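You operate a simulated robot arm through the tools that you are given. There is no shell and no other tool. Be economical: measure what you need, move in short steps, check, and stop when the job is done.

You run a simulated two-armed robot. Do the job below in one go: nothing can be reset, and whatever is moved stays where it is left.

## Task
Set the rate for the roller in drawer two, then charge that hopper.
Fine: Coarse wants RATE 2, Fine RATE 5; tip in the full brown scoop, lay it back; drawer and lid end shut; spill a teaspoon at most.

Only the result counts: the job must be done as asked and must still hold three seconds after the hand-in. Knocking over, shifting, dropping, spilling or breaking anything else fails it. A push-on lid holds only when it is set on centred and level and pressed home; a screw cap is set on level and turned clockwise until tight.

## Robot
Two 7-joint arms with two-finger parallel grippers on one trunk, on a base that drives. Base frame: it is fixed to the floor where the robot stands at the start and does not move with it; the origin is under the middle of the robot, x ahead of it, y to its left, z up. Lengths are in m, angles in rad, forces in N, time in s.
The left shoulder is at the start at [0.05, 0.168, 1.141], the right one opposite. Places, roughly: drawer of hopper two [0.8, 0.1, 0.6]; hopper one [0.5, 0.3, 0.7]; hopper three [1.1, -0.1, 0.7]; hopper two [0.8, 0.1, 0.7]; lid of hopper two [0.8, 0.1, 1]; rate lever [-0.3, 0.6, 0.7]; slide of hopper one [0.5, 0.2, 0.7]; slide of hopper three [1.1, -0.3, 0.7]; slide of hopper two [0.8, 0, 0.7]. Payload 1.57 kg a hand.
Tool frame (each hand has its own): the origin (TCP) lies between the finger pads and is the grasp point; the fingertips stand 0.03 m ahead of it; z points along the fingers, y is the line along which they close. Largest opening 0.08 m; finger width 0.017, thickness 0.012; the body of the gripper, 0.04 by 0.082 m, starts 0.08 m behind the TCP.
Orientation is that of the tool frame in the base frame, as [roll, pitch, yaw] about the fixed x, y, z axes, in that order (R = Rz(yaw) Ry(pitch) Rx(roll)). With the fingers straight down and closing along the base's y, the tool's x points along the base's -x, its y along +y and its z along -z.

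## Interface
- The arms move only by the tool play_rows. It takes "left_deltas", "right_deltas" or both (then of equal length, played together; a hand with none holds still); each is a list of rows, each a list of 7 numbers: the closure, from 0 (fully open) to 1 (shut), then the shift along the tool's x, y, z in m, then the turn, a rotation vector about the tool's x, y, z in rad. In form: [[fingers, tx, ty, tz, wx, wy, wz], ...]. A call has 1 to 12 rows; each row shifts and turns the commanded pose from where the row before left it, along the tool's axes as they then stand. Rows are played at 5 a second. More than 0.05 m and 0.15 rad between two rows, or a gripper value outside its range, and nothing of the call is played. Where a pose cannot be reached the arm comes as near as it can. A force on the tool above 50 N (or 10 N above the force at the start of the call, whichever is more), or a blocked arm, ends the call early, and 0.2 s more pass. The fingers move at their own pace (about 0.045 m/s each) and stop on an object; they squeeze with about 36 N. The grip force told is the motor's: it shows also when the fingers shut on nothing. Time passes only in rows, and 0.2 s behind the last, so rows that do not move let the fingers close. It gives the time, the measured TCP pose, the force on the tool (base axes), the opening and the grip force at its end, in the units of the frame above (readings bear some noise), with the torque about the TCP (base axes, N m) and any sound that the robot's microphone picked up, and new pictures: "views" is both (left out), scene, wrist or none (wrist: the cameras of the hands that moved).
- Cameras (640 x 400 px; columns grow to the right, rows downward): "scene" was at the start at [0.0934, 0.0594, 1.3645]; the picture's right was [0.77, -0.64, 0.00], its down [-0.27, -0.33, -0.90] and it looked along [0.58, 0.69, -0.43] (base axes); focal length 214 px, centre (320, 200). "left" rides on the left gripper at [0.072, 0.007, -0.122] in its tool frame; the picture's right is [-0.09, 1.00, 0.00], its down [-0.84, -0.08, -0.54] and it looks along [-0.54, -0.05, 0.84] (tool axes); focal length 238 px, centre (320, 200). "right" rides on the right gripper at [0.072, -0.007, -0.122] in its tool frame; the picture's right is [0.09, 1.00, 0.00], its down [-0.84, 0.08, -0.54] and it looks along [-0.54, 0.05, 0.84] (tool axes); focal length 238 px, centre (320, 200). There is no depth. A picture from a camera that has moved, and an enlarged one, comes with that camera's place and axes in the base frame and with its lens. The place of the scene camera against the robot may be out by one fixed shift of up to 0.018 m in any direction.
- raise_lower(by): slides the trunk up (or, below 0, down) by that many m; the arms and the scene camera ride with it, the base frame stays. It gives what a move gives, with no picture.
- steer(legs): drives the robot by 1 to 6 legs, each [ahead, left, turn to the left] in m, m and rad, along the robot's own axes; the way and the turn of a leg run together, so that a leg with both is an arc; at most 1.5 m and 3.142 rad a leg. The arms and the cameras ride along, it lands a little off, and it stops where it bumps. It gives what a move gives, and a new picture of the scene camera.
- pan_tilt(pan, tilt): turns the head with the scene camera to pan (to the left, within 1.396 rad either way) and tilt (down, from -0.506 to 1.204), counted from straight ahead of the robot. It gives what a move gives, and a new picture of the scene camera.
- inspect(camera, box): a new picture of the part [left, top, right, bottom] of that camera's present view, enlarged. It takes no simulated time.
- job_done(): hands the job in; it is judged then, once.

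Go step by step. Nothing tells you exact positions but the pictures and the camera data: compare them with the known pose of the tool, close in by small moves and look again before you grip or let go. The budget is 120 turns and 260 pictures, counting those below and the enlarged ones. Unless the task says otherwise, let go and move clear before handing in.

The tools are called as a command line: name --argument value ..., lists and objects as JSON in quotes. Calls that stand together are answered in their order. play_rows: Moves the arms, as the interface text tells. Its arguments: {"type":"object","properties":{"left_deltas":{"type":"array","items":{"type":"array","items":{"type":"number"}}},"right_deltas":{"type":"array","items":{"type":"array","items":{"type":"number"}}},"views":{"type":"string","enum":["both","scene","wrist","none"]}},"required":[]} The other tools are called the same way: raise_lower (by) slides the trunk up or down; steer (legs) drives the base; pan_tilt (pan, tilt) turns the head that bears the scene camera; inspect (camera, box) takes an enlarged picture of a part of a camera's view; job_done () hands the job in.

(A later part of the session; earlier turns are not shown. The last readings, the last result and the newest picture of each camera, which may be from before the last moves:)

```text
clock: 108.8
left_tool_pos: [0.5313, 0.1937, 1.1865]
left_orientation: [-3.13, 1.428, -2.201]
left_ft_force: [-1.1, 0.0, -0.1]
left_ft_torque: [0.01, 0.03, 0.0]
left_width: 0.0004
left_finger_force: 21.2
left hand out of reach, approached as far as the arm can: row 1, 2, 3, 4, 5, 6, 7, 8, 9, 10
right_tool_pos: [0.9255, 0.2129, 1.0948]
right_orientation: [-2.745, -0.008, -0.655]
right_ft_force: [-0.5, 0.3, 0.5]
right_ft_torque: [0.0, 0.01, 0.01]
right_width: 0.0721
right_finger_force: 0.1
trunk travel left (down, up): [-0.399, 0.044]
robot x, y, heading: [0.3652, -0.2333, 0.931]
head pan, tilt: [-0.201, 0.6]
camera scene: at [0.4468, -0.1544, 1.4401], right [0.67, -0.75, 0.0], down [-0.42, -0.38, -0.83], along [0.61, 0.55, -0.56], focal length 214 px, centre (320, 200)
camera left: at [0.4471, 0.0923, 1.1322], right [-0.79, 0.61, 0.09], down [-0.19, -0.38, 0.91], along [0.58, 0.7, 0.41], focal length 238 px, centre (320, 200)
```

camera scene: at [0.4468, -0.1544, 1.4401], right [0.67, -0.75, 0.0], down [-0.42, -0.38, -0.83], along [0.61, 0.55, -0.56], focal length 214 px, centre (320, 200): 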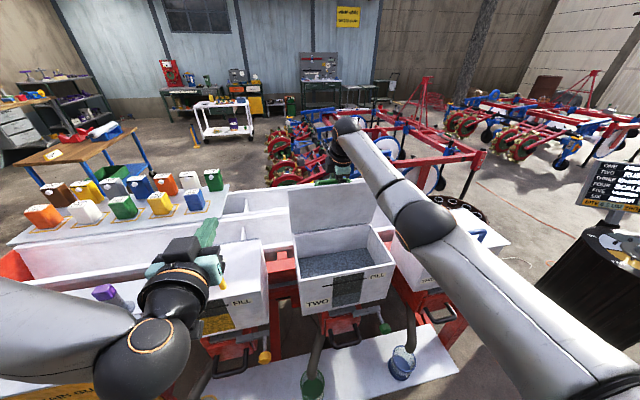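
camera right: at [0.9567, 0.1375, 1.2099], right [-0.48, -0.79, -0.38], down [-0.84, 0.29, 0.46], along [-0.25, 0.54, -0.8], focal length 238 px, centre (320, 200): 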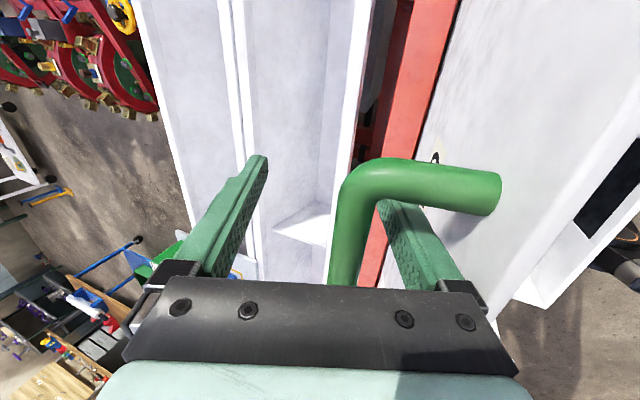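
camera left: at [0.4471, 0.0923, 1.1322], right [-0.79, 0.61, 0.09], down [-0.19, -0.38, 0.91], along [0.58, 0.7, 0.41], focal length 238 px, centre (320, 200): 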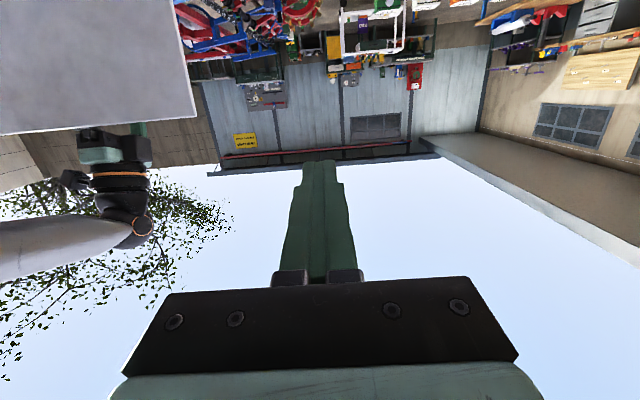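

The left arm can't cross with that heading; angle the hand to the right (yaw 0.6 rad) and advance diagonally.

play_rows --left_deltas '[[1, 0, 0, 0, 0.15, 0, 0], [1, 0, 0, 0, 0.15, 0, 0], [1, 0, 0, 0, 0.15, 0, 0], [1, 0, 0, 0, 0.15, 0, 0], [1, 0.03, 0, 0.03, 0, 0, 0], [1, 0.03, 0, 0.03, 0, 0, 0], [1, 0.02, 0, 0.03, 0, 0, 0], [1, 0, 0, 0.03, 0, 0, 0], [1, 0, 0, 0, 0, 0, 0]]' --views "both"

```text
clock: 110.8
left_tool_pos: [0.577, 0.2571, 1.1941]
left_orientation: [-3.057, 1.423, -2.172]
left_ft_force: [0.0, 0.0, 0.4]
left_ft_torque: [0.01, 0.0, 0.01]
left_width: 0.0001
left_finger_force: 21.1
left hand out of reach, approached as far as the arm can: row 1, 2, 3, 4, 5, 6, 7, 8
right_tool_pos: [0.9269, 0.2132, 1.0946]
right_orientation: [-2.746, -0.007, -0.654]
right_ft_force: [-0.8, -0.1, 0.0]
right_ft_torque: [-0.01, -0.02, 0.03]
right_width: 0.0722
right_finger_force: 0.1
trunk travel left (down, up): [-0.399, 0.044]
robot x, y, heading: [0.3622, -0.233, 0.932]
head pan, tilt: [-0.201, 0.6]
camera scene: at [0.4469, -0.1543, 1.44], right [0.67, -0.75, 0.0], down [-0.42, -0.38, -0.82], along [0.61, 0.55, -0.57], focal length 214 px, centre (320, 200)
camera left: at [0.487, 0.1593, 1.1417], right [-0.77, 0.64, 0.08], down [-0.21, -0.36, 0.91], along [0.61, 0.68, 0.41], focal length 238 px, centre (320, 200)
```

scene: 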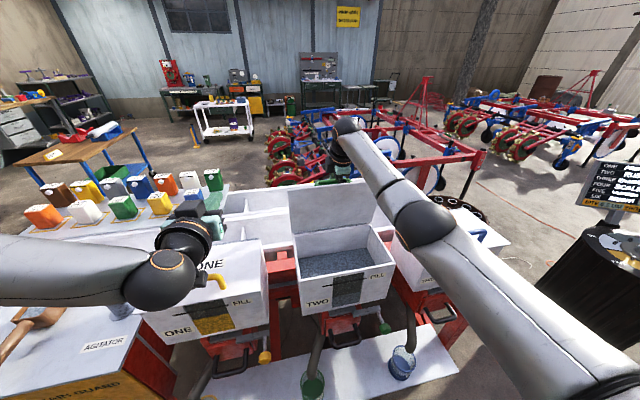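
left: 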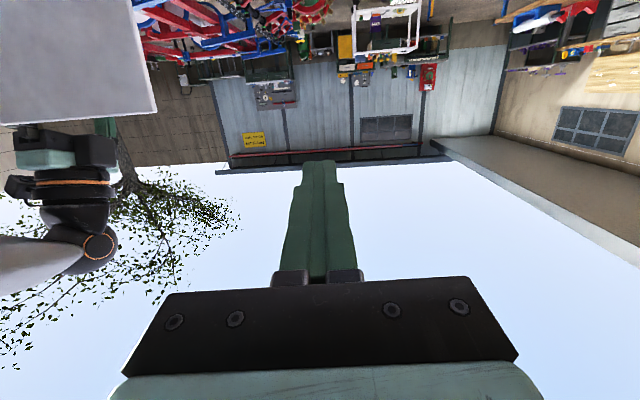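

Roll the left hand to its natural side (camera outward), as with the right.

play_rows --left_deltas '[[1, 0, 0, 0, 0, 0, 0.149], [1, 0, 0, 0, 0, 0, 0.149], [1, 0, 0, 0, 0, 0, 0.149], [1, 0, 0, 0, 0, 0, 0.149], [1, 0, 0, 0, 0, 0, 0.149], [1, 0, 0, 0, 0, 0, 0.149], [1, 0, 0, 0, 0, 0, 0.149], [1, 0, 0, 0, 0, 0, 0.149], [1, 0, 0, 0, 0, 0, 0.149], [1, 0, 0, 0, 0, 0, 0.149]]' --views "none"

play_rows --left_deltas '[[1, 0, 0, 0, 0, 0.15, 0], [1, 0, 0, 0, 0, 0.15, 0], [1, 0, 0, 0, 0, 0.15, 0], [1, 0, 0, 0, 0, 0, 0]]' --views "both"

```text
clock: 113.0
left_tool_pos: [0.5742, 0.2555, 1.195]
left_orientation: [1.716, 0.087, 2.468]
left_ft_force: [-0.4, 0.3, -0.6]
left_ft_torque: [0.0, -0.04, -0.02]
left_width: 0.0
left_finger_force: 21.7
right_tool_pos: [0.9259, 0.2144, 1.0957]
right_orientation: [-2.746, -0.009, -0.655]
right_ft_force: [0.6, -0.8, -0.3]
right_ft_torque: [-0.02, 0.0, -0.01]
right_width: 0.072
right_finger_force: 0.1
trunk travel left (down, up): [-0.399, 0.044]
robot x, y, heading: [0.3642, -0.2316, 0.931]
head pan, tilt: [-0.201, 0.6]
```

```text
clock: 114.0
left_tool_pos: [0.5185, 0.2883, 1.2151]
left_orientation: [1.738, 0.022, 2.913]
left_ft_force: [-0.2, 1.1, -0.6]
left_ft_torque: [-0.02, 0.03, 0.04]
left_width: 0.0
left_finger_force: 21.2
left hand out of reach, approached as far as the arm can: row 1, 2, 3
right_tool_pos: [0.9261, 0.2138, 1.0958]
right_orientation: [-2.744, -0.007, -0.655]
right_ft_force: [0.2, -0.2, 0.2]
right_ft_torque: [0.01, 0.0, 0.01]
right_width: 0.072
right_finger_force: 0.1
trunk travel left (down, up): [-0.399, 0.044]
robot x, y, heading: [0.3597, -0.2339, 0.926]
head pan, tilt: [-0.201, 0.6]
camera scene: at [0.4468, -0.1545, 1.4401], right [0.67, -0.75, 0.0], down [-0.42, -0.38, -0.83], along [0.61, 0.55, -0.56], focal length 214 px, centre (320, 200)
camera left: at [0.4192, 0.1884, 1.2409], right [0.11, 0.15, 0.98], down [0.69, -0.72, 0.03], along [0.71, 0.68, -0.18], focal length 238 px, centre (320, 200)
```

scene: 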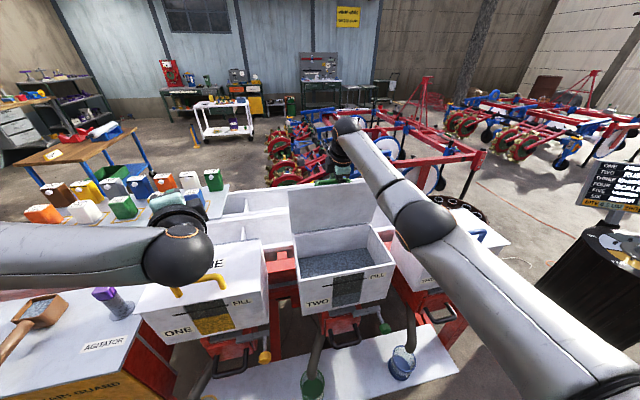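
left: 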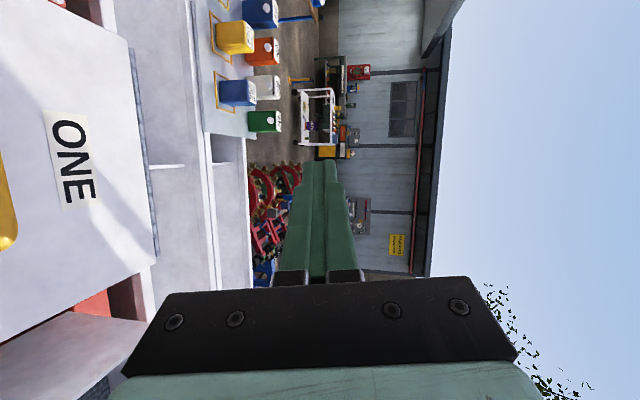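

Turned the wrong way; turn back and on to the right.

play_rows --left_deltas '[[1, 0, 0, 0, 0, -0.15, 0], [1, 0, 0, 0, 0, -0.15, 0], [1, 0, 0, 0, 0, -0.15, 0], [1, 0, 0, 0, 0, -0.15, 0], [1, 0, 0, 0, 0, -0.15, 0], [1, 0, 0, 0, 0, -0.15, 0], [1, 0, 0, 0, 0, -0.1, 0], [1, 0, 0, 0, 0, 0, 0]]' --views "both"

```text
clock: 115.8
left_tool_pos: [0.5679, 0.2508, 1.2618]
left_orientation: [1.654, 0.167, 1.972]
left_ft_force: [0.2, -0.1, 0.1]
left_ft_torque: [0.02, 0.02, 0.01]
left_width: 0.0
left_finger_force: 21.3
left hand out of reach, approached as far as the arm can: row 3, 4, 5, 6, 7
right_tool_pos: [0.9257, 0.2148, 1.0957]
right_orientation: [-2.745, -0.009, -0.655]
right_ft_force: [-0.3, -1.1, 0.1]
right_ft_torque: [-0.02, -0.01, 0.02]
right_width: 0.072
right_finger_force: 0.1
trunk travel left (down, up): [-0.399, 0.044]
robot x, y, heading: [0.3652, -0.2329, 0.929]
head pan, tilt: [-0.201, 0.6]
camera scene: at [0.4467, -0.1542, 1.44], right [0.67, -0.75, 0.0], down [-0.42, -0.38, -0.83], along [0.61, 0.55, -0.56], focal length 214 px, centre (320, 200)
camera left: at [0.4264, 0.2713, 1.2655], right [0.05, 0.1, 0.99], down [-0.18, -0.98, 0.11], along [0.98, -0.18, -0.03], focal length 238 px, centre (320, 200)
```

scene: 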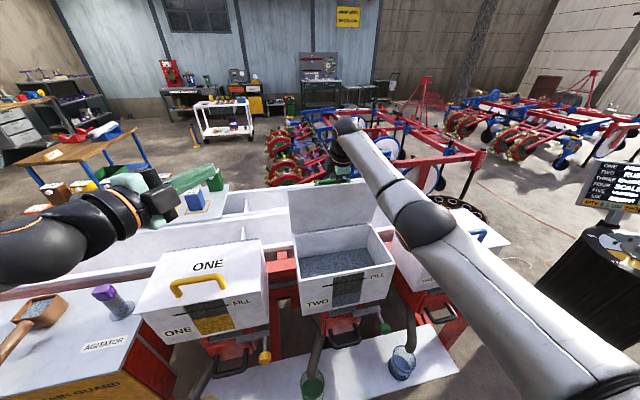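
left: 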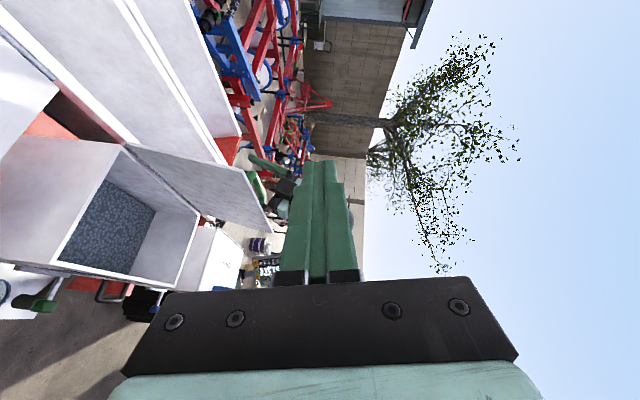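

The left hand now points 30° right. Move it down-right in front of the lid's inner face.

play_rows --left_deltas '[[1, -0.0167, -0.0274, 0.0197, 0, 0, 0], [1, -0.0167, -0.0274, 0.0197, 0, 0, 0], [1, -0.0167, -0.0274, 0.0197, 0, 0, 0], [1, -0.0167, -0.0274, 0.0197, 0, 0, 0], [1, -0.0167, -0.0274, 0.0197, 0, 0, 0], [1, -0.0167, -0.0274, 0.0197, 0, 0, 0], [1, 0, 0, 0, 0, 0, 0]]' --views "both"

```text
clock: 117.3
left_tool_pos: [0.6817, 0.1813, 1.2713]
left_orientation: [1.658, 0.149, 1.97]
left_ft_force: [-0.7, 0.1, 0.5]
left_ft_torque: [-0.02, 0.01, 0.0]
left_width: 0.0
left_finger_force: 21.3
left hand out of reach, approached as far as the arm can: row 1, 2, 3, 4, 5, 6
right_tool_pos: [0.9264, 0.2144, 1.0954]
right_orientation: [-2.744, -0.008, -0.654]
right_ft_force: [-0.8, -0.1, 0.6]
right_ft_torque: [0.02, -0.01, 0.0]
right_width: 0.072
right_finger_force: 0.2
trunk travel left (down, up): [-0.399, 0.044]
robot x, y, heading: [0.3631, -0.2367, 0.936]
head pan, tilt: [-0.201, 0.6]
camera scene: at [0.4471, -0.1545, 1.44], right [0.67, -0.75, 0.0], down [-0.42, -0.38, -0.82], along [0.61, 0.55, -0.57], focal length 214 px, centre (320, 200)
camera left: at [0.5394, 0.2009, 1.2774], right [0.06, 0.08, 0.99], down [-0.18, -0.98, 0.09], along [0.98, -0.18, -0.04], focal length 238 px, centre (320, 200)
```

scene: 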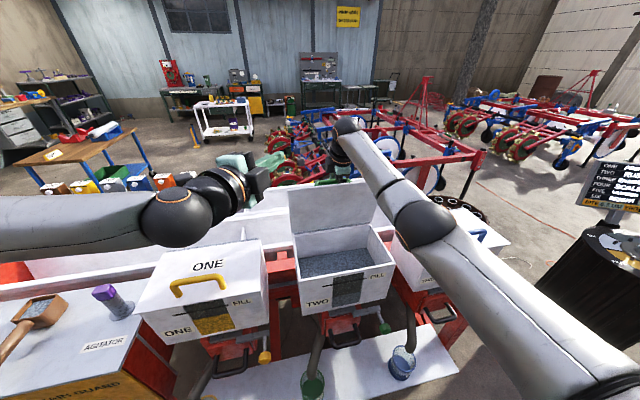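
left: 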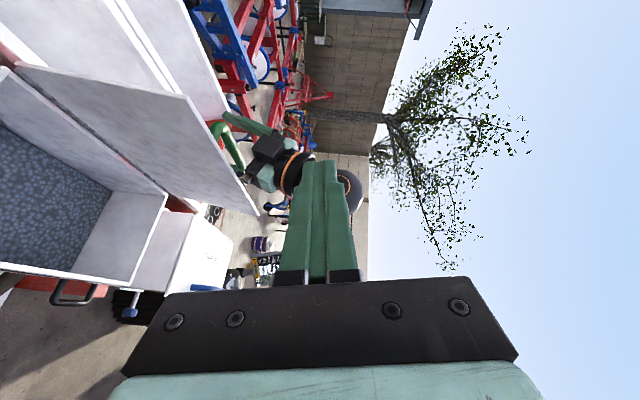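

Now lower straight.

play_rows --left_deltas '[[1, 0, -0.04, 0, 0, 0, 0], [1, 0, -0.04, 0, 0, 0, 0], [1, 0, -0.04, 0, 0, 0, 0], [1, 0, -0.04, 0, 0, 0, 0], [1, 0, 0, 0, 0, 0, 0]]' --views "wrist"

```text
clock: 118.5
left_tool_pos: [0.6641, 0.154, 1.2623]
left_orientation: [1.668, 0.148, 1.972]
left_ft_force: [-0.5, -1.3, 0.0]
left_ft_torque: [-0.05, 0.0, -0.01]
left_width: 0.0
left_finger_force: 21.1
left hand out of reach, approached as far as the arm can: row 1, 2, 3, 4
right_tool_pos: [0.9265, 0.2142, 1.0955]
right_orientation: [-2.747, -0.007, -0.653]
right_ft_force: [0.7, 1.5, 0.4]
right_ft_torque: [-0.01, -0.04, -0.01]
right_width: 0.0722
right_finger_force: 0.1
trunk travel left (down, up): [-0.399, 0.044]
robot x, y, heading: [0.3623, -0.2333, 0.927]
head pan, tilt: [-0.201, 0.6]
camera left: at [0.5219, 0.1743, 1.27], right [0.07, 0.09, 0.99], down [-0.18, -0.98, 0.1], along [0.98, -0.18, -0.05], focal length 238 px, centre (320, 200)
```

left: 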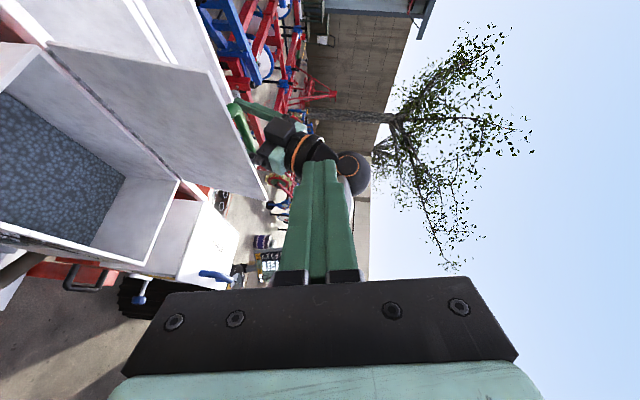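

Pitch the left tool downward, which suits the high elbow, and lower it.

play_rows --left_deltas '[[1, 0, 0, 0, 0.15, 0, 0], [1, 0, 0, 0, 0.15, 0, 0], [1, 0, 0, 0, 0.15, 0, 0], [1, 0, 0, 0, 0.15, 0, 0], [1, 0, -0.03, 0.02, 0, 0, 0], [1, 0, -0.03, 0.02, 0, 0, 0], [1, 0, -0.03, 0.02, 0, 0, 0], [1, 0, 0, 0, 0, 0, 0]]' --views "both"

```text
clock: 120.3
left_tool_pos: [0.5764, 0.1171, 1.0814]
left_orientation: [2.249, 0.149, 1.967]
left_ft_force: [0.0, -0.1, -0.9]
left_ft_torque: [0.02, 0.02, 0.0]
left_width: 0.0
left_finger_force: 20.8
left hand out of reach, approached as far as the arm can: row 2, 3, 4
right_tool_pos: [0.9257, 0.2136, 1.097]
right_orientation: [-2.745, -0.008, -0.655]
right_ft_force: [-0.9, -0.7, -0.7]
right_ft_torque: [0.01, -0.04, -0.01]
right_width: 0.072
right_finger_force: 0.0
trunk travel left (down, up): [-0.399, 0.044]
robot x, y, heading: [0.3647, -0.2367, 0.93]
head pan, tilt: [-0.201, 0.6]
camera scene: at [0.4467, -0.1547, 1.4401], right [0.67, -0.74, 0.0], down [-0.42, -0.38, -0.83], along [0.61, 0.55, -0.56], focal length 214 px, centre (320, 200)
camera left: at [0.4591, 0.1581, 1.1514], right [0.57, 0.26, 0.78], down [-0.13, -0.91, 0.4], along [0.81, -0.33, -0.48], focal length 238 px, centre (320, 200)
```

scene: 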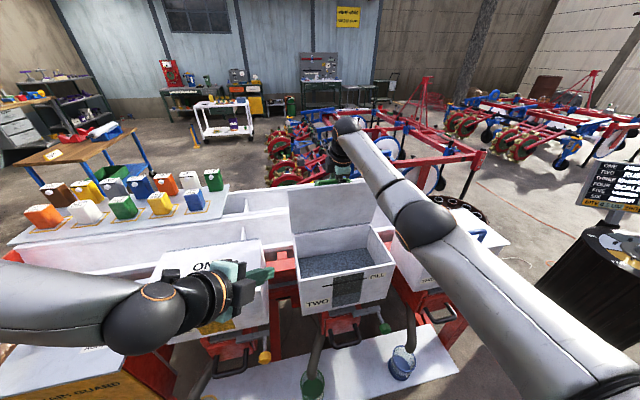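
left: 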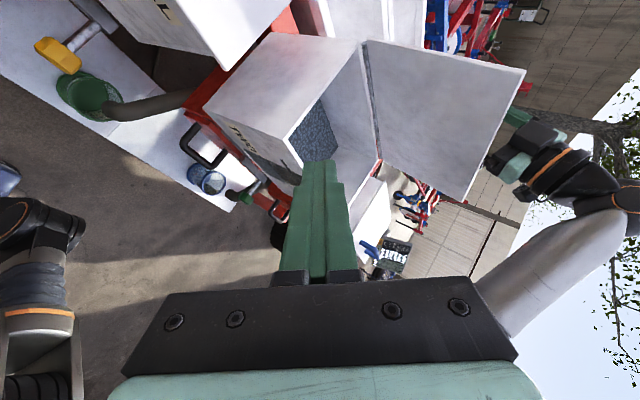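

Left fingertips are now at rim-clear height left of the lid. Move to just in front of the lid's inner face.

play_rows --left_deltas '[[1, -0.0017, 0.026, 0.0272, 0, 0, 0], [1, -0.0017, 0.026, 0.0272, 0, 0, 0], [1, -0.0017, 0.026, 0.0272, 0, 0, 0], [1, -0.0017, 0.026, 0.0272, 0, 0, 0], [1, -0.0017, 0.026, 0.0272, 0, 0, 0], [1, 0, 0, 0, 0, 0, 0]]' --views "both"

```text
clock: 121.8
left_tool_pos: [0.6197, 0.1725, 1.0818]
left_orientation: [2.245, 0.151, 1.968]
left_ft_force: [-0.1, 0.4, 0.7]
left_ft_torque: [0.02, -0.02, -0.02]
left_width: 0.0
left_finger_force: 21.4
left hand out of reach, approached as far as the arm can: row 2, 3, 4, 5
right_tool_pos: [0.9263, 0.2148, 1.0955]
right_orientation: [-2.744, -0.008, -0.654]
right_ft_force: [0.3, 0.9, -0.7]
right_ft_torque: [-0.02, 0.02, 0.0]
right_width: 0.072
right_finger_force: 0.2
trunk travel left (down, up): [-0.399, 0.044]
robot x, y, heading: [0.3637, -0.235, 0.932]
head pan, tilt: [-0.201, 0.6]
camera scene: at [0.4468, -0.1545, 1.4401], right [0.67, -0.75, 0.0], down [-0.42, -0.38, -0.83], along [0.61, 0.55, -0.56], focal length 214 px, centre (320, 200)
camera left: at [0.5018, 0.2131, 1.1516], right [0.56, 0.26, 0.78], down [-0.13, -0.91, 0.4], along [0.82, -0.33, -0.48], focal length 238 px, centre (320, 200)
```

scene: 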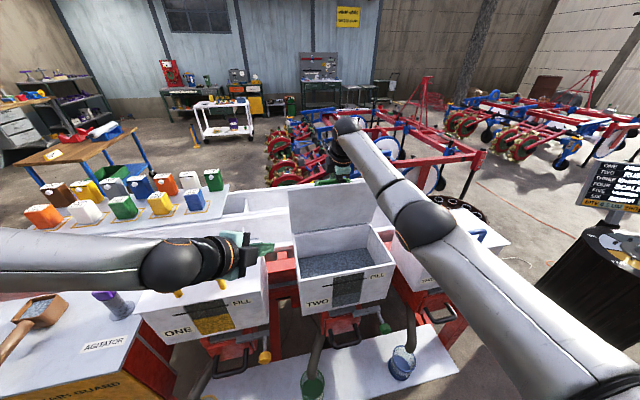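
left: 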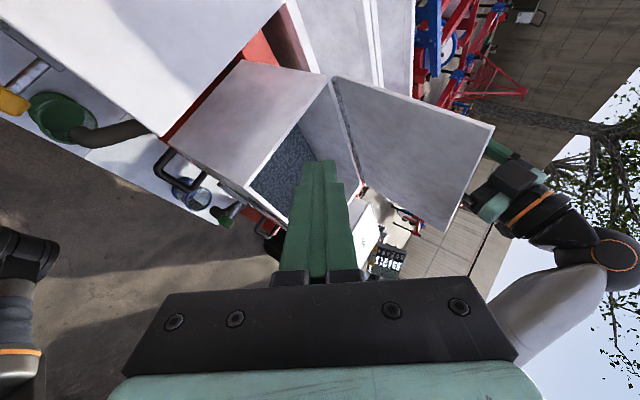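

The left arm can't get there. Instead: re-close the right hand on the bar (which pulls it back to centre) and drive a few cm further forward.

play_rows --right_deltas '[[0.5, 0, 0, 0, 0, 0, 0], [0.8, 0, 0, 0, 0, 0, 0], [1, 0, 0, 0, 0, 0, 0], [1, 0, 0, 0, 0, 0, 0], [1, 0, -0.01, 0.004, 0, 0, 0], [1, 0, 0, 0, 0, 0, 0]]' --views "none"

steer --legs '[[0.03, 0, 0]]'

play_rows --right_deltas '[[1, 0, 0, 0, 0, 0, 0]]' --views "wrist"

```text
clock: 123.2
left_tool_pos: [0.6198, 0.173, 1.082]
left_orientation: [2.247, 0.151, 1.967]
left_ft_force: [0.9, 0.0, 0.4]
left_ft_torque: [-0.04, 0.02, 0.03]
left_width: 0.0003
left_finger_force: 20.9
right_tool_pos: [0.9323, 0.2222, 1.0919]
right_orientation: [-2.754, -0.009, -0.654]
right_ft_force: [-6.2, -7.5, -18.1]
right_ft_torque: [0.1, -0.6, 0.08]
right_width: 0.0158
right_finger_force: 31.4
trunk travel left (down, up): [-0.399, 0.044]
robot x, y, heading: [0.3638, -0.2322, 0.931]
head pan, tilt: [-0.201, 0.6]
```

```text
clock: 124.0
left_tool_pos: [0.6369, 0.1945, 1.0821]
left_orientation: [2.248, 0.151, 1.969]
left_ft_force: [0.3, -0.8, -0.2]
left_ft_torque: [0.02, -0.01, -0.01]
left_width: 0.0
left_finger_force: 20.9
right_tool_pos: [0.9464, 0.2403, 1.0852]
right_orientation: [-2.781, -0.008, -0.656]
right_ft_force: [-21.0, -22.3, -26.4]
right_ft_torque: [-1.0, 1.38, 1.19]
right_width: 0.0155
right_finger_force: 31.0
trunk travel left (down, up): [-0.399, 0.044]
robot x, y, heading: [0.3797, -0.2059, 0.934]
head pan, tilt: [-0.201, 0.6]
camera scene: at [0.4643, -0.1315, 1.44], right [0.67, -0.74, 0.0], down [-0.42, -0.38, -0.83], along [0.61, 0.55, -0.56], focal length 214 px, centre (320, 200)
```

scene: 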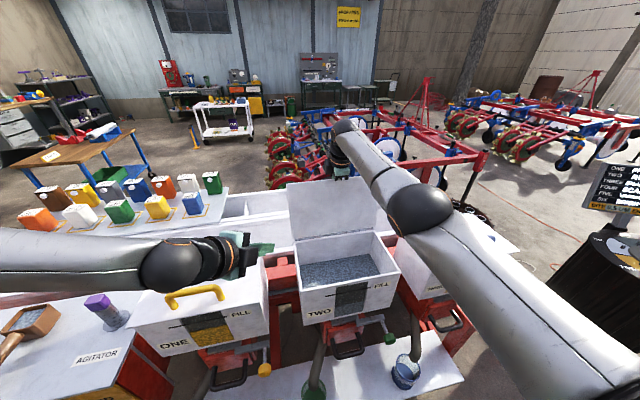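

```text
clock: 124.4
left_tool_pos: [0.6375, 0.1967, 1.0828]
left_orientation: [2.245, 0.15, 1.968]
left_ft_force: [-0.7, -1.0, -0.2]
left_ft_torque: [-0.01, 0.01, 0.01]
left_width: 0.0001
left_finger_force: 21.1
right_tool_pos: [0.9451, 0.2409, 1.0849]
right_orientation: [-2.783, -0.01, -0.655]
right_ft_force: [-2.3, -4.2, 2.9]
right_ft_torque: [-0.86, 0.96, 0.82]
right_width: 0.0155
right_finger_force: 31.2
trunk travel left (down, up): [-0.399, 0.044]
robot x, y, heading: [0.381, -0.2137, 0.932]
head pan, tilt: [-0.201, 0.6]
camera right: at [0.9791, 0.167, 1.2019], right [-0.49, -0.8, -0.35], down [-0.83, 0.3, 0.47], along [-0.27, 0.52, -0.81], focal length 238 px, centre (320, 200)
```

right: 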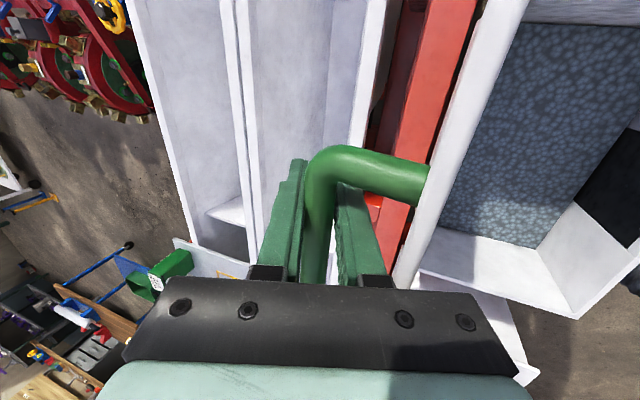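

The lid is edge-on to the wrist camera, implying ~14° past vertical. Slacken again to test.

play_rows --right_deltas '[[0.7, 0, 0, 0, 0, 0, 0], [0.4, 0, 0, 0, 0, 0, 0], [0.2, 0, 0, 0, 0, 0, 0], [0.2, 0, 0, 0, 0, 0, 0], [0.2, 0, 0, 0, 0, 0, 0]]' --views "wrist"

```text
clock: 125.6
left_tool_pos: [0.637, 0.1957, 1.0817]
left_orientation: [2.246, 0.149, 1.969]
left_ft_force: [0.2, -0.2, -0.1]
left_ft_torque: [0.02, -0.01, 0.0]
left_width: 0.0
left_finger_force: 21.9
right_tool_pos: [0.9456, 0.2408, 1.0825]
right_orientation: [-2.784, -0.008, -0.658]
right_ft_force: [0.5, 0.4, 0.4]
right_ft_torque: [-0.02, -0.01, -0.03]
right_width: 0.0632
right_finger_force: 0.0
trunk travel left (down, up): [-0.399, 0.044]
robot x, y, heading: [0.3808, -0.2108, 0.935]
head pan, tilt: [-0.201, 0.6]
camera right: at [0.9794, 0.168, 1.1996], right [-0.49, -0.8, -0.35], down [-0.83, 0.31, 0.47], along [-0.27, 0.52, -0.81], focal length 238 px, centre (320, 200)
```

right: 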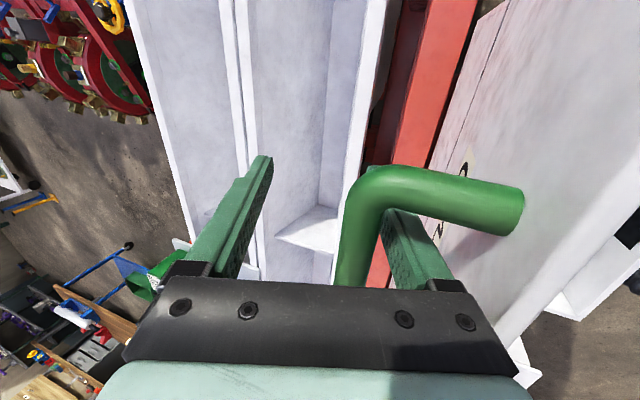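

It springs forward again: the hinge has a stop and the lid won't stay open by itself, so it must be held while pouring. I'll re-grip and lower the lid closed, then fetch the scoop with the left hand first.

play_rows --right_deltas '[[0.6, 0, 0, 0, 0, 0, 0], [1, 0, 0, 0, 0, 0, 0], [1, 0, 0, 0, 0, 0, 0], [1, 0, 0, 0, 0, 0, 0], [1, 0, 0.01, -0.009, 0, 0, 0], [1, 0, 0.01, -0.009, 0, 0, 0], [1, 0, 0.01, -0.009, 0, 0, 0], [1, 0, 0.01, -0.009, 0, 0, 0], [1, 0, 0, 0, 0, 0, 0]]' --views "none"

play_rows --right_deltas '[[1, 0, 0.0117, -0.0099, 0.07, 0, 0], [1, 0, 0.012, -0.0095, 0.07, 0, 0], [1, 0, 0.0123, -0.0091, 0.07, 0, 0], [1, 0, 0.0125, -0.0088, 0.07, 0, 0], [1, 0, 0.0128, -0.0084, 0.07, 0, 0], [1, 0, 0, 0, 0, 0, 0]]' --views "both"

```text
clock: 127.6
left_tool_pos: [0.6395, 0.196, 1.0802]
left_orientation: [2.248, 0.15, 1.969]
left_ft_force: [-0.5, 0.6, 1.0]
left_ft_torque: [0.02, 0.01, 0.0]
left_width: 0.0
left_finger_force: 20.9
right_tool_pos: [0.9175, 0.2015, 1.1013]
right_orientation: [-2.785, -0.011, -0.66]
right_ft_force: [2.3, -3.7, -19.9]
right_ft_torque: [-0.06, -0.49, 0.21]
right_width: 0.0159
right_finger_force: 31.3
trunk travel left (down, up): [-0.399, 0.044]
robot x, y, heading: [0.3776, -0.2132, 0.932]
head pan, tilt: [-0.201, 0.6]
```

```text
clock: 129.0
left_tool_pos: [0.6399, 0.198, 1.0811]
left_orientation: [2.25, 0.148, 1.968]
left_ft_force: [1.3, 0.0, -0.3]
left_ft_torque: [-0.03, 0.0, 0.01]
left_width: 0.0
left_finger_force: 21.7
right_tool_pos: [0.8738, 0.1445, 1.1095]
right_orientation: [-2.436, -0.008, -0.657]
right_ft_force: [6.3, 2.1, -21.2]
right_ft_torque: [0.21, 0.0, 0.19]
right_width: 0.0159
right_finger_force: 30.7
trunk travel left (down, up): [-0.399, 0.044]
robot x, y, heading: [0.3773, -0.2111, 0.934]
head pan, tilt: [-0.201, 0.6]
camera scene: at [0.4675, -0.1288, 1.4396], right [0.67, -0.74, 0.0], down [-0.42, -0.38, -0.82], along [0.61, 0.55, -0.57], focal length 214 px, centre (320, 200)
camera right: at [0.8832, 0.0409, 1.207], right [-0.39, -0.66, -0.64], down [-0.92, 0.19, 0.36], along [-0.11, 0.73, -0.68], focal length 238 px, centre (320, 200)
```

scene: 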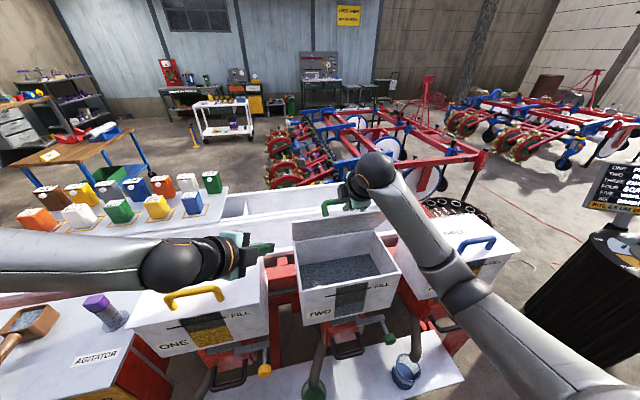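
right: 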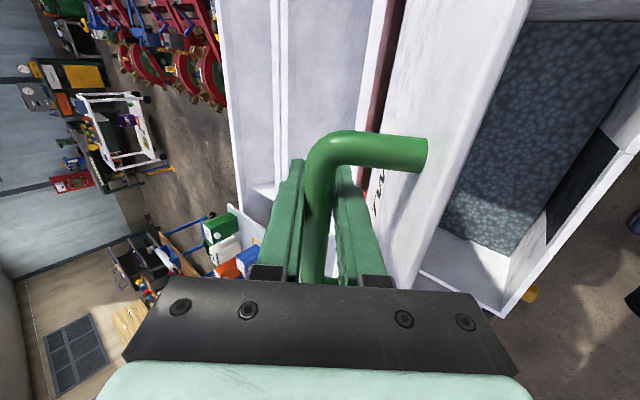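

Lowering well. Continue to close.

play_rows --right_deltas '[[1, 0, 0.015, -0.006, 0.07, 0, 0], [1, 0, 0.015, -0.0065, 0.07, 0, 0], [1, 0, 0.0135, -0.0072, 0.07, 0, 0], [1, 0, 0.0137, -0.0068, 0.07, 0, 0], [1, 0, 0.0139, -0.0064, 0.07, 0, 0], [1, 0, 0.0141, -0.006, 0.07, 0, 0], [1, 0, 0, 0, 0, 0, 0]]' --views "wrist"

```text
clock: 130.6
left_tool_pos: [0.64, 0.1954, 1.0803]
left_orientation: [2.25, 0.15, 1.969]
left_ft_force: [0.9, 0.1, 0.4]
left_ft_torque: [-0.03, 0.0, 0.0]
left_width: 0.0002
left_finger_force: 20.9
right_tool_pos: [0.8232, 0.0781, 1.0702]
right_orientation: [-2.016, -0.008, -0.66]
right_ft_force: [13.4, 6.3, -12.7]
right_ft_torque: [0.23, 0.2, -0.19]
right_width: 0.0157
right_finger_force: 31.0
trunk travel left (down, up): [-0.399, 0.044]
robot x, y, heading: [0.3837, -0.2065, 0.929]
head pan, tilt: [-0.201, 0.6]
camera right: at [0.8117, -0.0519, 1.1283], right [-0.18, -0.4, -0.9], down [-0.98, 0.1, 0.16], along [0.03, 0.91, -0.41], focal length 238 px, centre (320, 200)
```

right: 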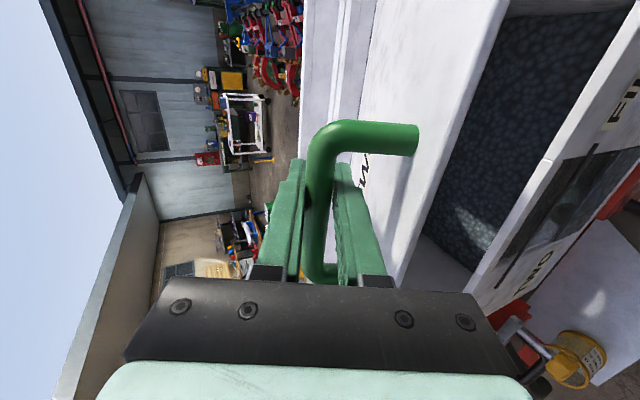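

play_rows --right_deltas '[[1, 0, 0.0135, -0.005, 0.06, 0, 0], [1, 0, 0.0135, -0.004, 0.06, 0, 0], [1, 0, 0.0137, -0.003, 0.06, 0, 0], [1, 0, 0.0137, -0.002, 0.06, 0, 0], [1, 0, 0.012, -0.001, 0.06, 0, 0], [1, 0, 0, 0, 0, 0, 0]]' --views "both"

```text
clock: 132.0
left_tool_pos: [0.6385, 0.1952, 1.0801]
left_orientation: [2.248, 0.152, 1.97]
left_ft_force: [-0.3, -0.9, -0.3]
left_ft_torque: [-0.03, -0.02, -0.01]
left_width: 0.0003
left_finger_force: 21.3
right_tool_pos: [0.7975, 0.0485, 1.0148]
right_orientation: [-1.712, -0.006, -0.657]
right_ft_force: [12.7, 7.2, -4.7]
right_ft_torque: [0.31, 0.34, -0.54]
right_width: 0.0159
right_finger_force: 31.3
trunk travel left (down, up): [-0.399, 0.044]
robot x, y, heading: [0.3792, -0.2108, 0.929]
head pan, tilt: [-0.201, 0.6]
camera scene: at [0.4667, -0.1295, 1.4398], right [0.67, -0.75, 0.0], down [-0.42, -0.38, -0.82], along [0.61, 0.55, -0.57], focal length 214 px, centre (320, 200)
camera right: at [0.7817, -0.0912, 1.0384], right [-0.01, -0.17, -0.99], down [-1.0, 0.08, -0.01], along [0.08, 0.98, -0.17], focal length 238 px, centre (320, 200)
```

scene: 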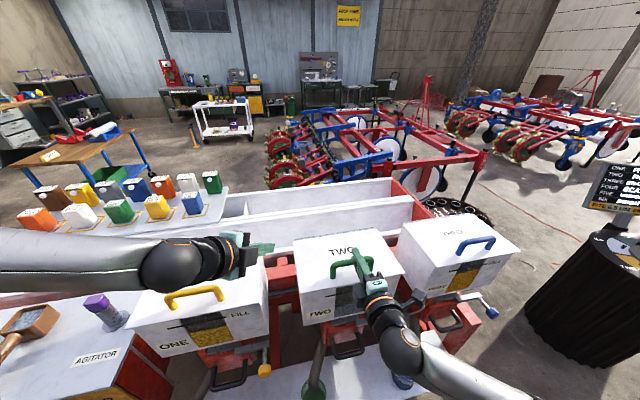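
right: 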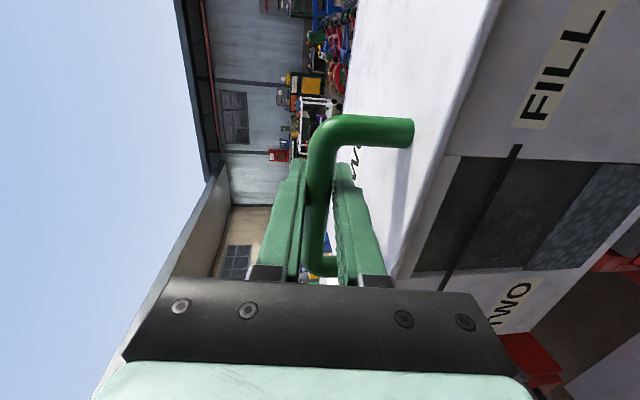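

Lid is closed. Release, withdraw, back off and drive left toward the scoop.

play_rows --right_deltas '[[0.55, 0, 0, 0, 0, 0, 0], [0.5, 0, 0, 0, 0, 0, 0], [0.5, 0, 0, 0, 0, 0, 0], [0.5, 0, 0.0045, -0.035, 0, 0, 0], [0.5, 0, 0.0045, -0.035, 0, 0, 0], [0.5, 0, 0, -0.035, 0, 0, 0], [0.5, 0, 0, -0.035, 0, 0, 0], [0.5, 0, 0, 0, 0, 0, 0]]' --views "none"

steer --legs '[[-0.3, 0, 0], [0, 0.58, 0]]'

pan_tilt --pan 0.2 --tilt 0.7

play_rows --left_deltas '[[0, 0, 0, 0, 0, 0, 0]]' --views "wrist"

```text
clock: 133.5
left_tool_pos: [0.6372, 0.1961, 1.0821]
left_orientation: [2.246, 0.15, 1.969]
left_ft_force: [-0.3, -0.5, 1.1]
left_ft_torque: [0.02, -0.03, 0.03]
left_width: 0.0
left_finger_force: 21.3
right_tool_pos: [0.8012, -0.0476, 1.0566]
right_orientation: [-1.552, -0.064, -0.835]
right_ft_force: [0.9, -0.8, -0.3]
right_ft_torque: [-0.02, 0.03, 0.01]
right_width: 0.0401
right_finger_force: 0.1
right hand out of reach, approached as far as the arm can: row 6, 7
trunk travel left (down, up): [-0.399, 0.044]
robot x, y, heading: [0.3826, -0.2088, 0.932]
head pan, tilt: [-0.201, 0.6]
stopped in row 7 (right hand): the arm was blocked; the commanded pose is now the measured one
```

```text
clock: 138.5
left_tool_pos: [-0.0165, 0.3093, 1.0824]
left_orientation: [2.246, 0.15, 1.974]
left_ft_force: [-0.1, 0.4, 0.5]
left_ft_torque: [-0.04, 0.03, 0.0]
left_width: 0.0
left_finger_force: 21.8
right_tool_pos: [0.1486, 0.0664, 1.0568]
right_orientation: [-1.553, -0.061, -0.829]
right_ft_force: [0.5, 0.9, -0.2]
right_ft_torque: [0.02, -0.02, -0.03]
right_width: 0.0402
right_finger_force: 0.0
trunk travel left (down, up): [-0.399, 0.044]
robot x, y, heading: [-0.2702, -0.0992, 0.934]
head pan, tilt: [-0.201, 0.6]
camera scene: at [-0.1882, -0.0185, 1.4401], right [0.67, -0.74, 0.0], down [-0.42, -0.38, -0.83], along [0.61, 0.55, -0.56], focal length 214 px, centre (320, 200)
```

scene: 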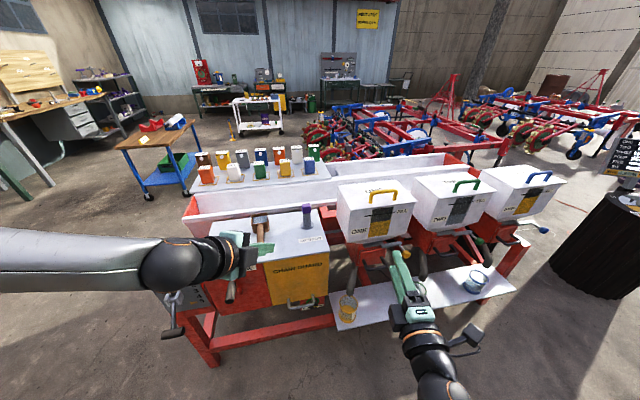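

```text
clock: 139.3
left_tool_pos: [-0.017, 0.3078, 1.0823]
left_orientation: [2.246, 0.15, 1.975]
left_ft_force: [-0.9, 0.3, 0.0]
left_ft_torque: [-0.02, 0.01, 0.02]
left_width: 0.0001
left_finger_force: 21.7
right_tool_pos: [0.1487, 0.0666, 1.0558]
right_orientation: [-1.552, -0.063, -0.83]
right_ft_force: [0.1, 0.6, 1.6]
right_ft_torque: [0.06, 0.03, 0.02]
right_width: 0.0398
right_finger_force: 0.0
trunk travel left (down, up): [-0.399, 0.044]
robot x, y, heading: [-0.273, -0.0958, 0.937]
head pan, tilt: [0.201, 0.7]
camera scene: at [-0.2176, -0.0009, 1.4314], right [0.91, -0.42, 0.0], down [-0.27, -0.58, -0.77], along [0.32, 0.69, -0.64], focal length 214 px, centre (320, 200)
```

scene: 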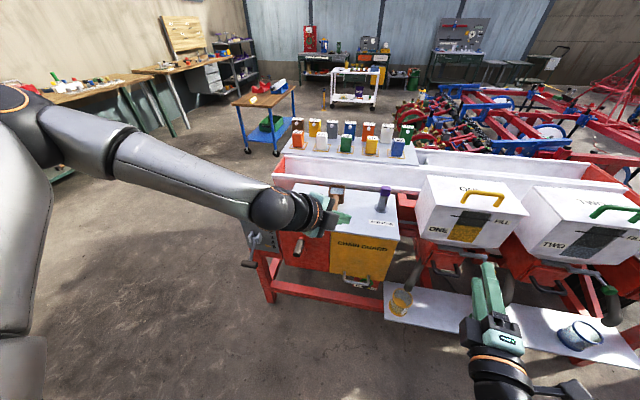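

```text
clock: 139.8
left_tool_pos: [-0.0166, 0.3077, 1.0815]
left_orientation: [2.247, 0.149, 1.973]
left_ft_force: [0.6, 0.2, 0.7]
left_ft_torque: [0.03, -0.01, 0.01]
left_width: 0.032
left_finger_force: 0.1
right_tool_pos: [0.1493, 0.0664, 1.0571]
right_orientation: [-1.551, -0.062, -0.827]
right_ft_force: [-0.7, 0.2, -0.9]
right_ft_torque: [-0.03, 0.04, -0.02]
right_width: 0.0401
right_finger_force: 0.1
trunk travel left (down, up): [-0.399, 0.044]
robot x, y, heading: [-0.2709, -0.0953, 0.938]
head pan, tilt: [0.201, 0.7]
camera left: at [-0.1347, 0.3488, 1.1515], right [0.56, 0.27, 0.78], down [-0.13, -0.91, 0.4], along [0.82, -0.32, -0.48], focal length 238 px, centre (320, 200)
```

left: 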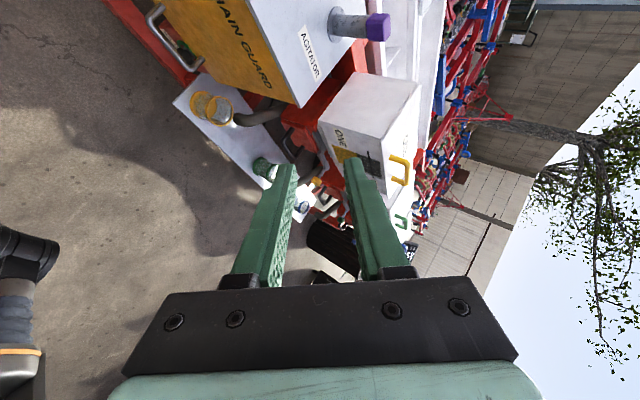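

The left elbow is out wide, and its hand naturally points right; I'll use the base to aim it along the scoop's handle: turn left 0.5, shift, and lower a bit.

steer --legs '[[0, 0, 0.5], [0.03, -0.262, 0]]'

play_rows --left_deltas '[[0, 0, 0, 0, 0, 0.12, 0], [0, 0, 0, 0, 0, 0.12, 0], [0, 0, 0, 0, 0, 0.12, 0], [0, 0, 0, 0, 0, 0, 0]]' --views "both"

```text
clock: 143.0
left_tool_pos: [0.0222, 0.3729, 1.0817]
left_orientation: [2.246, 0.151, 2.471]
left_ft_force: [0.7, 0.1, 0.3]
left_ft_torque: [0.03, 0.03, -0.04]
left_width: 0.08
left_finger_force: 0.0
right_tool_pos: [0.2828, 0.2382, 1.0567]
right_orientation: [-1.552, -0.063, -0.333]
right_ft_force: [-0.7, 0.2, -0.1]
right_ft_torque: [0.04, -0.02, 0.02]
right_width: 0.04
right_finger_force: 0.1
trunk travel left (down, up): [-0.399, 0.044]
robot x, y, heading: [-0.0088, -0.1058, 1.432]
head pan, tilt: [0.201, 0.7]
camera scene: at [-0.0142, 0.0062, 1.4314], right [1.0, 0.06, 0.0], down [0.04, -0.64, -0.77], along [-0.05, 0.76, -0.64], focal length 214 px, centre (320, 200)
```

scene: 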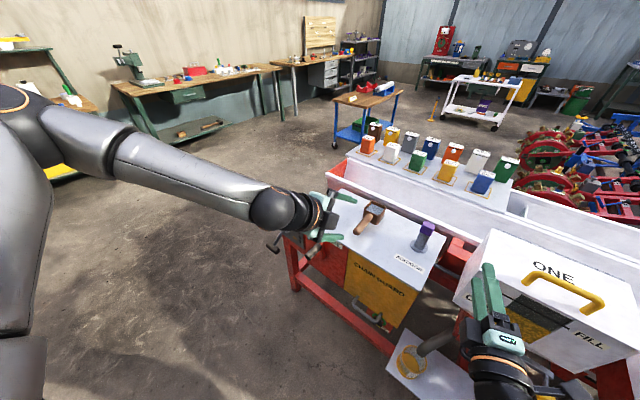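

```text
clock: 144.0
left_tool_pos: [-0.0312, 0.3612, 1.0926]
left_orientation: [2.254, -0.075, 2.751]
left_ft_force: [-0.4, -0.1, -0.4]
left_ft_torque: [0.0, -0.01, 0.02]
left_width: 0.0801
left_finger_force: 0.1
left hand out of reach, approached as far as the arm can: row 1, 2, 3
right_tool_pos: [0.2812, 0.239, 1.057]
right_orientation: [-1.552, -0.064, -0.335]
right_ft_force: [-0.1, -0.8, 0.4]
right_ft_torque: [-0.01, 0.01, -0.04]
right_width: 0.0404
right_finger_force: 0.1
trunk travel left (down, up): [-0.399, 0.044]
robot x, y, heading: [-0.01, -0.1103, 1.437]
head pan, tilt: [0.201, 0.7]
camera scene: at [-0.0148, 0.0061, 1.4314], right [1.0, 0.06, 0.0], down [0.04, -0.64, -0.77], along [-0.05, 0.76, -0.64], focal length 214 px, centre (320, 200)
camera left: at [-0.1274, 0.302, 1.1789], right [0.38, 0.52, 0.76], down [0.61, -0.76, 0.22], along [0.69, 0.38, -0.61], focal length 238 px, centre (320, 200)
```

scene: 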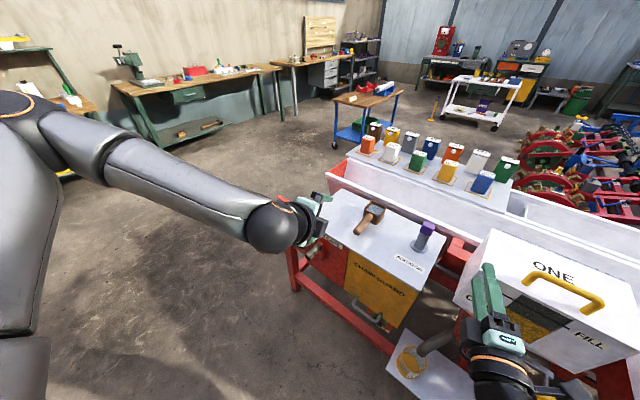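
left: 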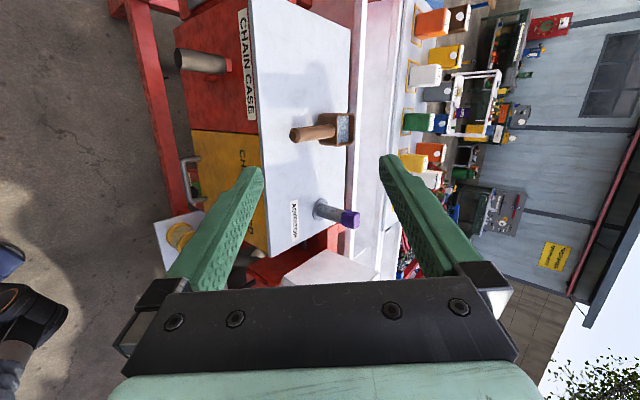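

Zoom to locate the scoop accurately.

inspect --camera "scene" --box '[330, 180, 460, 280]'

inspect --camera "left" --box '[240, 80, 400, 240]'

```text
4.00 times, centred on (395, 230) of scene
camera zoom: at [-0.0148, 0.0061, 1.4314], right [1.0, 0.06, 0.0], down [0.04, -0.64, -0.77], along [-0.05, 0.76, -0.64], focal length 858 px, centre (20, 80)
```

zoom: 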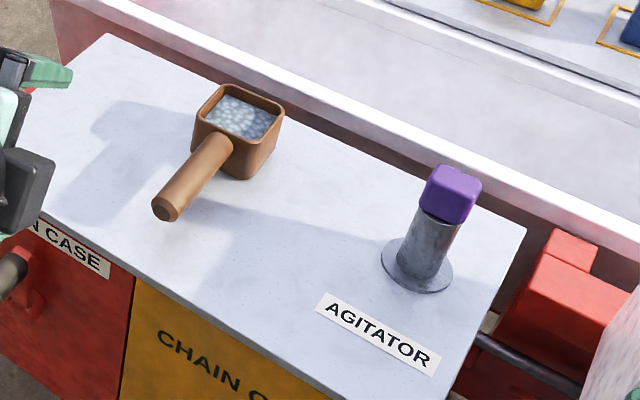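

```text
2.50 times, centred on (320, 160) of left
camera zoom: at [-0.1274, 0.302, 1.1789], right [0.38, 0.52, 0.76], down [0.61, -0.76, 0.22], along [0.69, 0.38, -0.61], focal length 596 px, centre (320, 300)
```

zoom: 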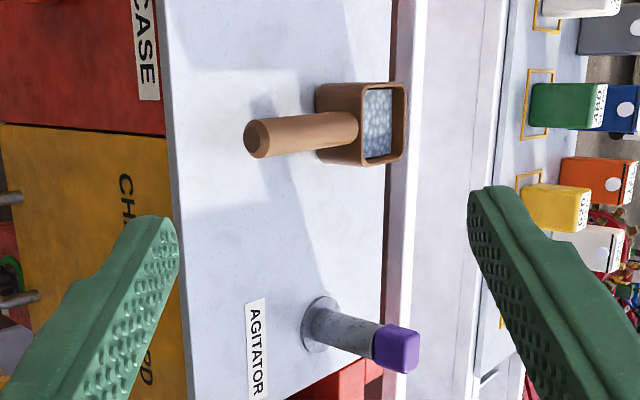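

The scoop's handle is horizontal at z≈0.857, end at (0.078, 0.521), pointing at heading ≈0.96 rad. I'll level the left tool and align its heading.

play_rows --left_deltas '[[0, 0, 0, 0, -0.136, 0, 0], [0, 0, 0, 0, -0.136, 0, 0], [0, 0, 0, 0, -0.136, 0, 0], [0, 0, 0, 0, -0.136, 0, 0], [0, 0, 0, 0, -0.136, 0, 0], [0, 0, 0, 0, 0, -0.11, 0], [0, 0, 0, 0, 0, -0.11, 0], [0, 0, 0, 0, 0, 0, -0.07], [0, 0, 0, 0, 0, 0, 0]]' --views "wrist"

```text
clock: 146.0
left_tool_pos: [-0.0145, 0.3504, 1.1956]
left_orientation: [1.807, 0.04, 2.556]
left_ft_force: [-0.6, -0.2, 0.2]
left_ft_torque: [0.03, -0.01, 0.03]
left_width: 0.0798
left_finger_force: 0.1
left hand out of reach, approached as far as the arm can: row 2, 3, 4, 5, 6, 7
right_tool_pos: [0.2816, 0.2387, 1.0575]
right_orientation: [-1.551, -0.062, -0.334]
right_ft_force: [-0.3, 0.2, -0.3]
right_ft_torque: [0.03, -0.02, -0.01]
right_width: 0.0399
right_finger_force: 0.1
trunk travel left (down, up): [-0.399, 0.044]
robot x, y, heading: [-0.0124, -0.1025, 1.437]
head pan, tilt: [0.201, 0.7]
camera left: at [-0.1412, 0.2928, 1.227], right [0.17, 0.17, 0.97], down [0.39, -0.91, 0.08], along [0.9, 0.37, -0.22], focal length 238 px, centre (320, 200)
```

left: 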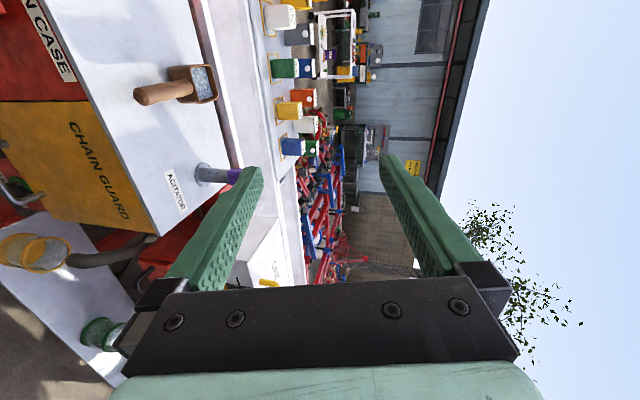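

Slightly more leveling, allowing the hand to rise.

play_rows --left_deltas '[[0, 0, 0.03, 0, -0.08, 0, 0], [0, 0, 0.03, 0, -0.08, 0, 0], [0, 0, 0.02, 0, -0.08, 0, 0], [0, 0, 0, 0, 0, -0.02, 0.04], [0, 0, 0, 0, 0, 0, 0]]' --views "none"

```text
clock: 147.2
left_tool_pos: [-0.0082, 0.3596, 1.2978]
left_orientation: [1.57, 0.047, 2.557]
left_ft_force: [0.6, 0.7, 0.5]
left_ft_torque: [0.03, 0.01, 0.04]
left_width: 0.0801
left_finger_force: 0.0
left hand out of reach, approached as far as the arm can: row 1, 2, 3, 4
right_tool_pos: [0.2813, 0.2383, 1.0572]
right_orientation: [-1.551, -0.064, -0.335]
right_ft_force: [-0.3, -0.4, 0.1]
right_ft_torque: [0.03, 0.01, -0.01]
right_width: 0.0399
right_finger_force: 0.0
trunk travel left (down, up): [-0.399, 0.044]
robot x, y, heading: [-0.005, -0.1102, 1.433]
head pan, tilt: [0.201, 0.7]
```

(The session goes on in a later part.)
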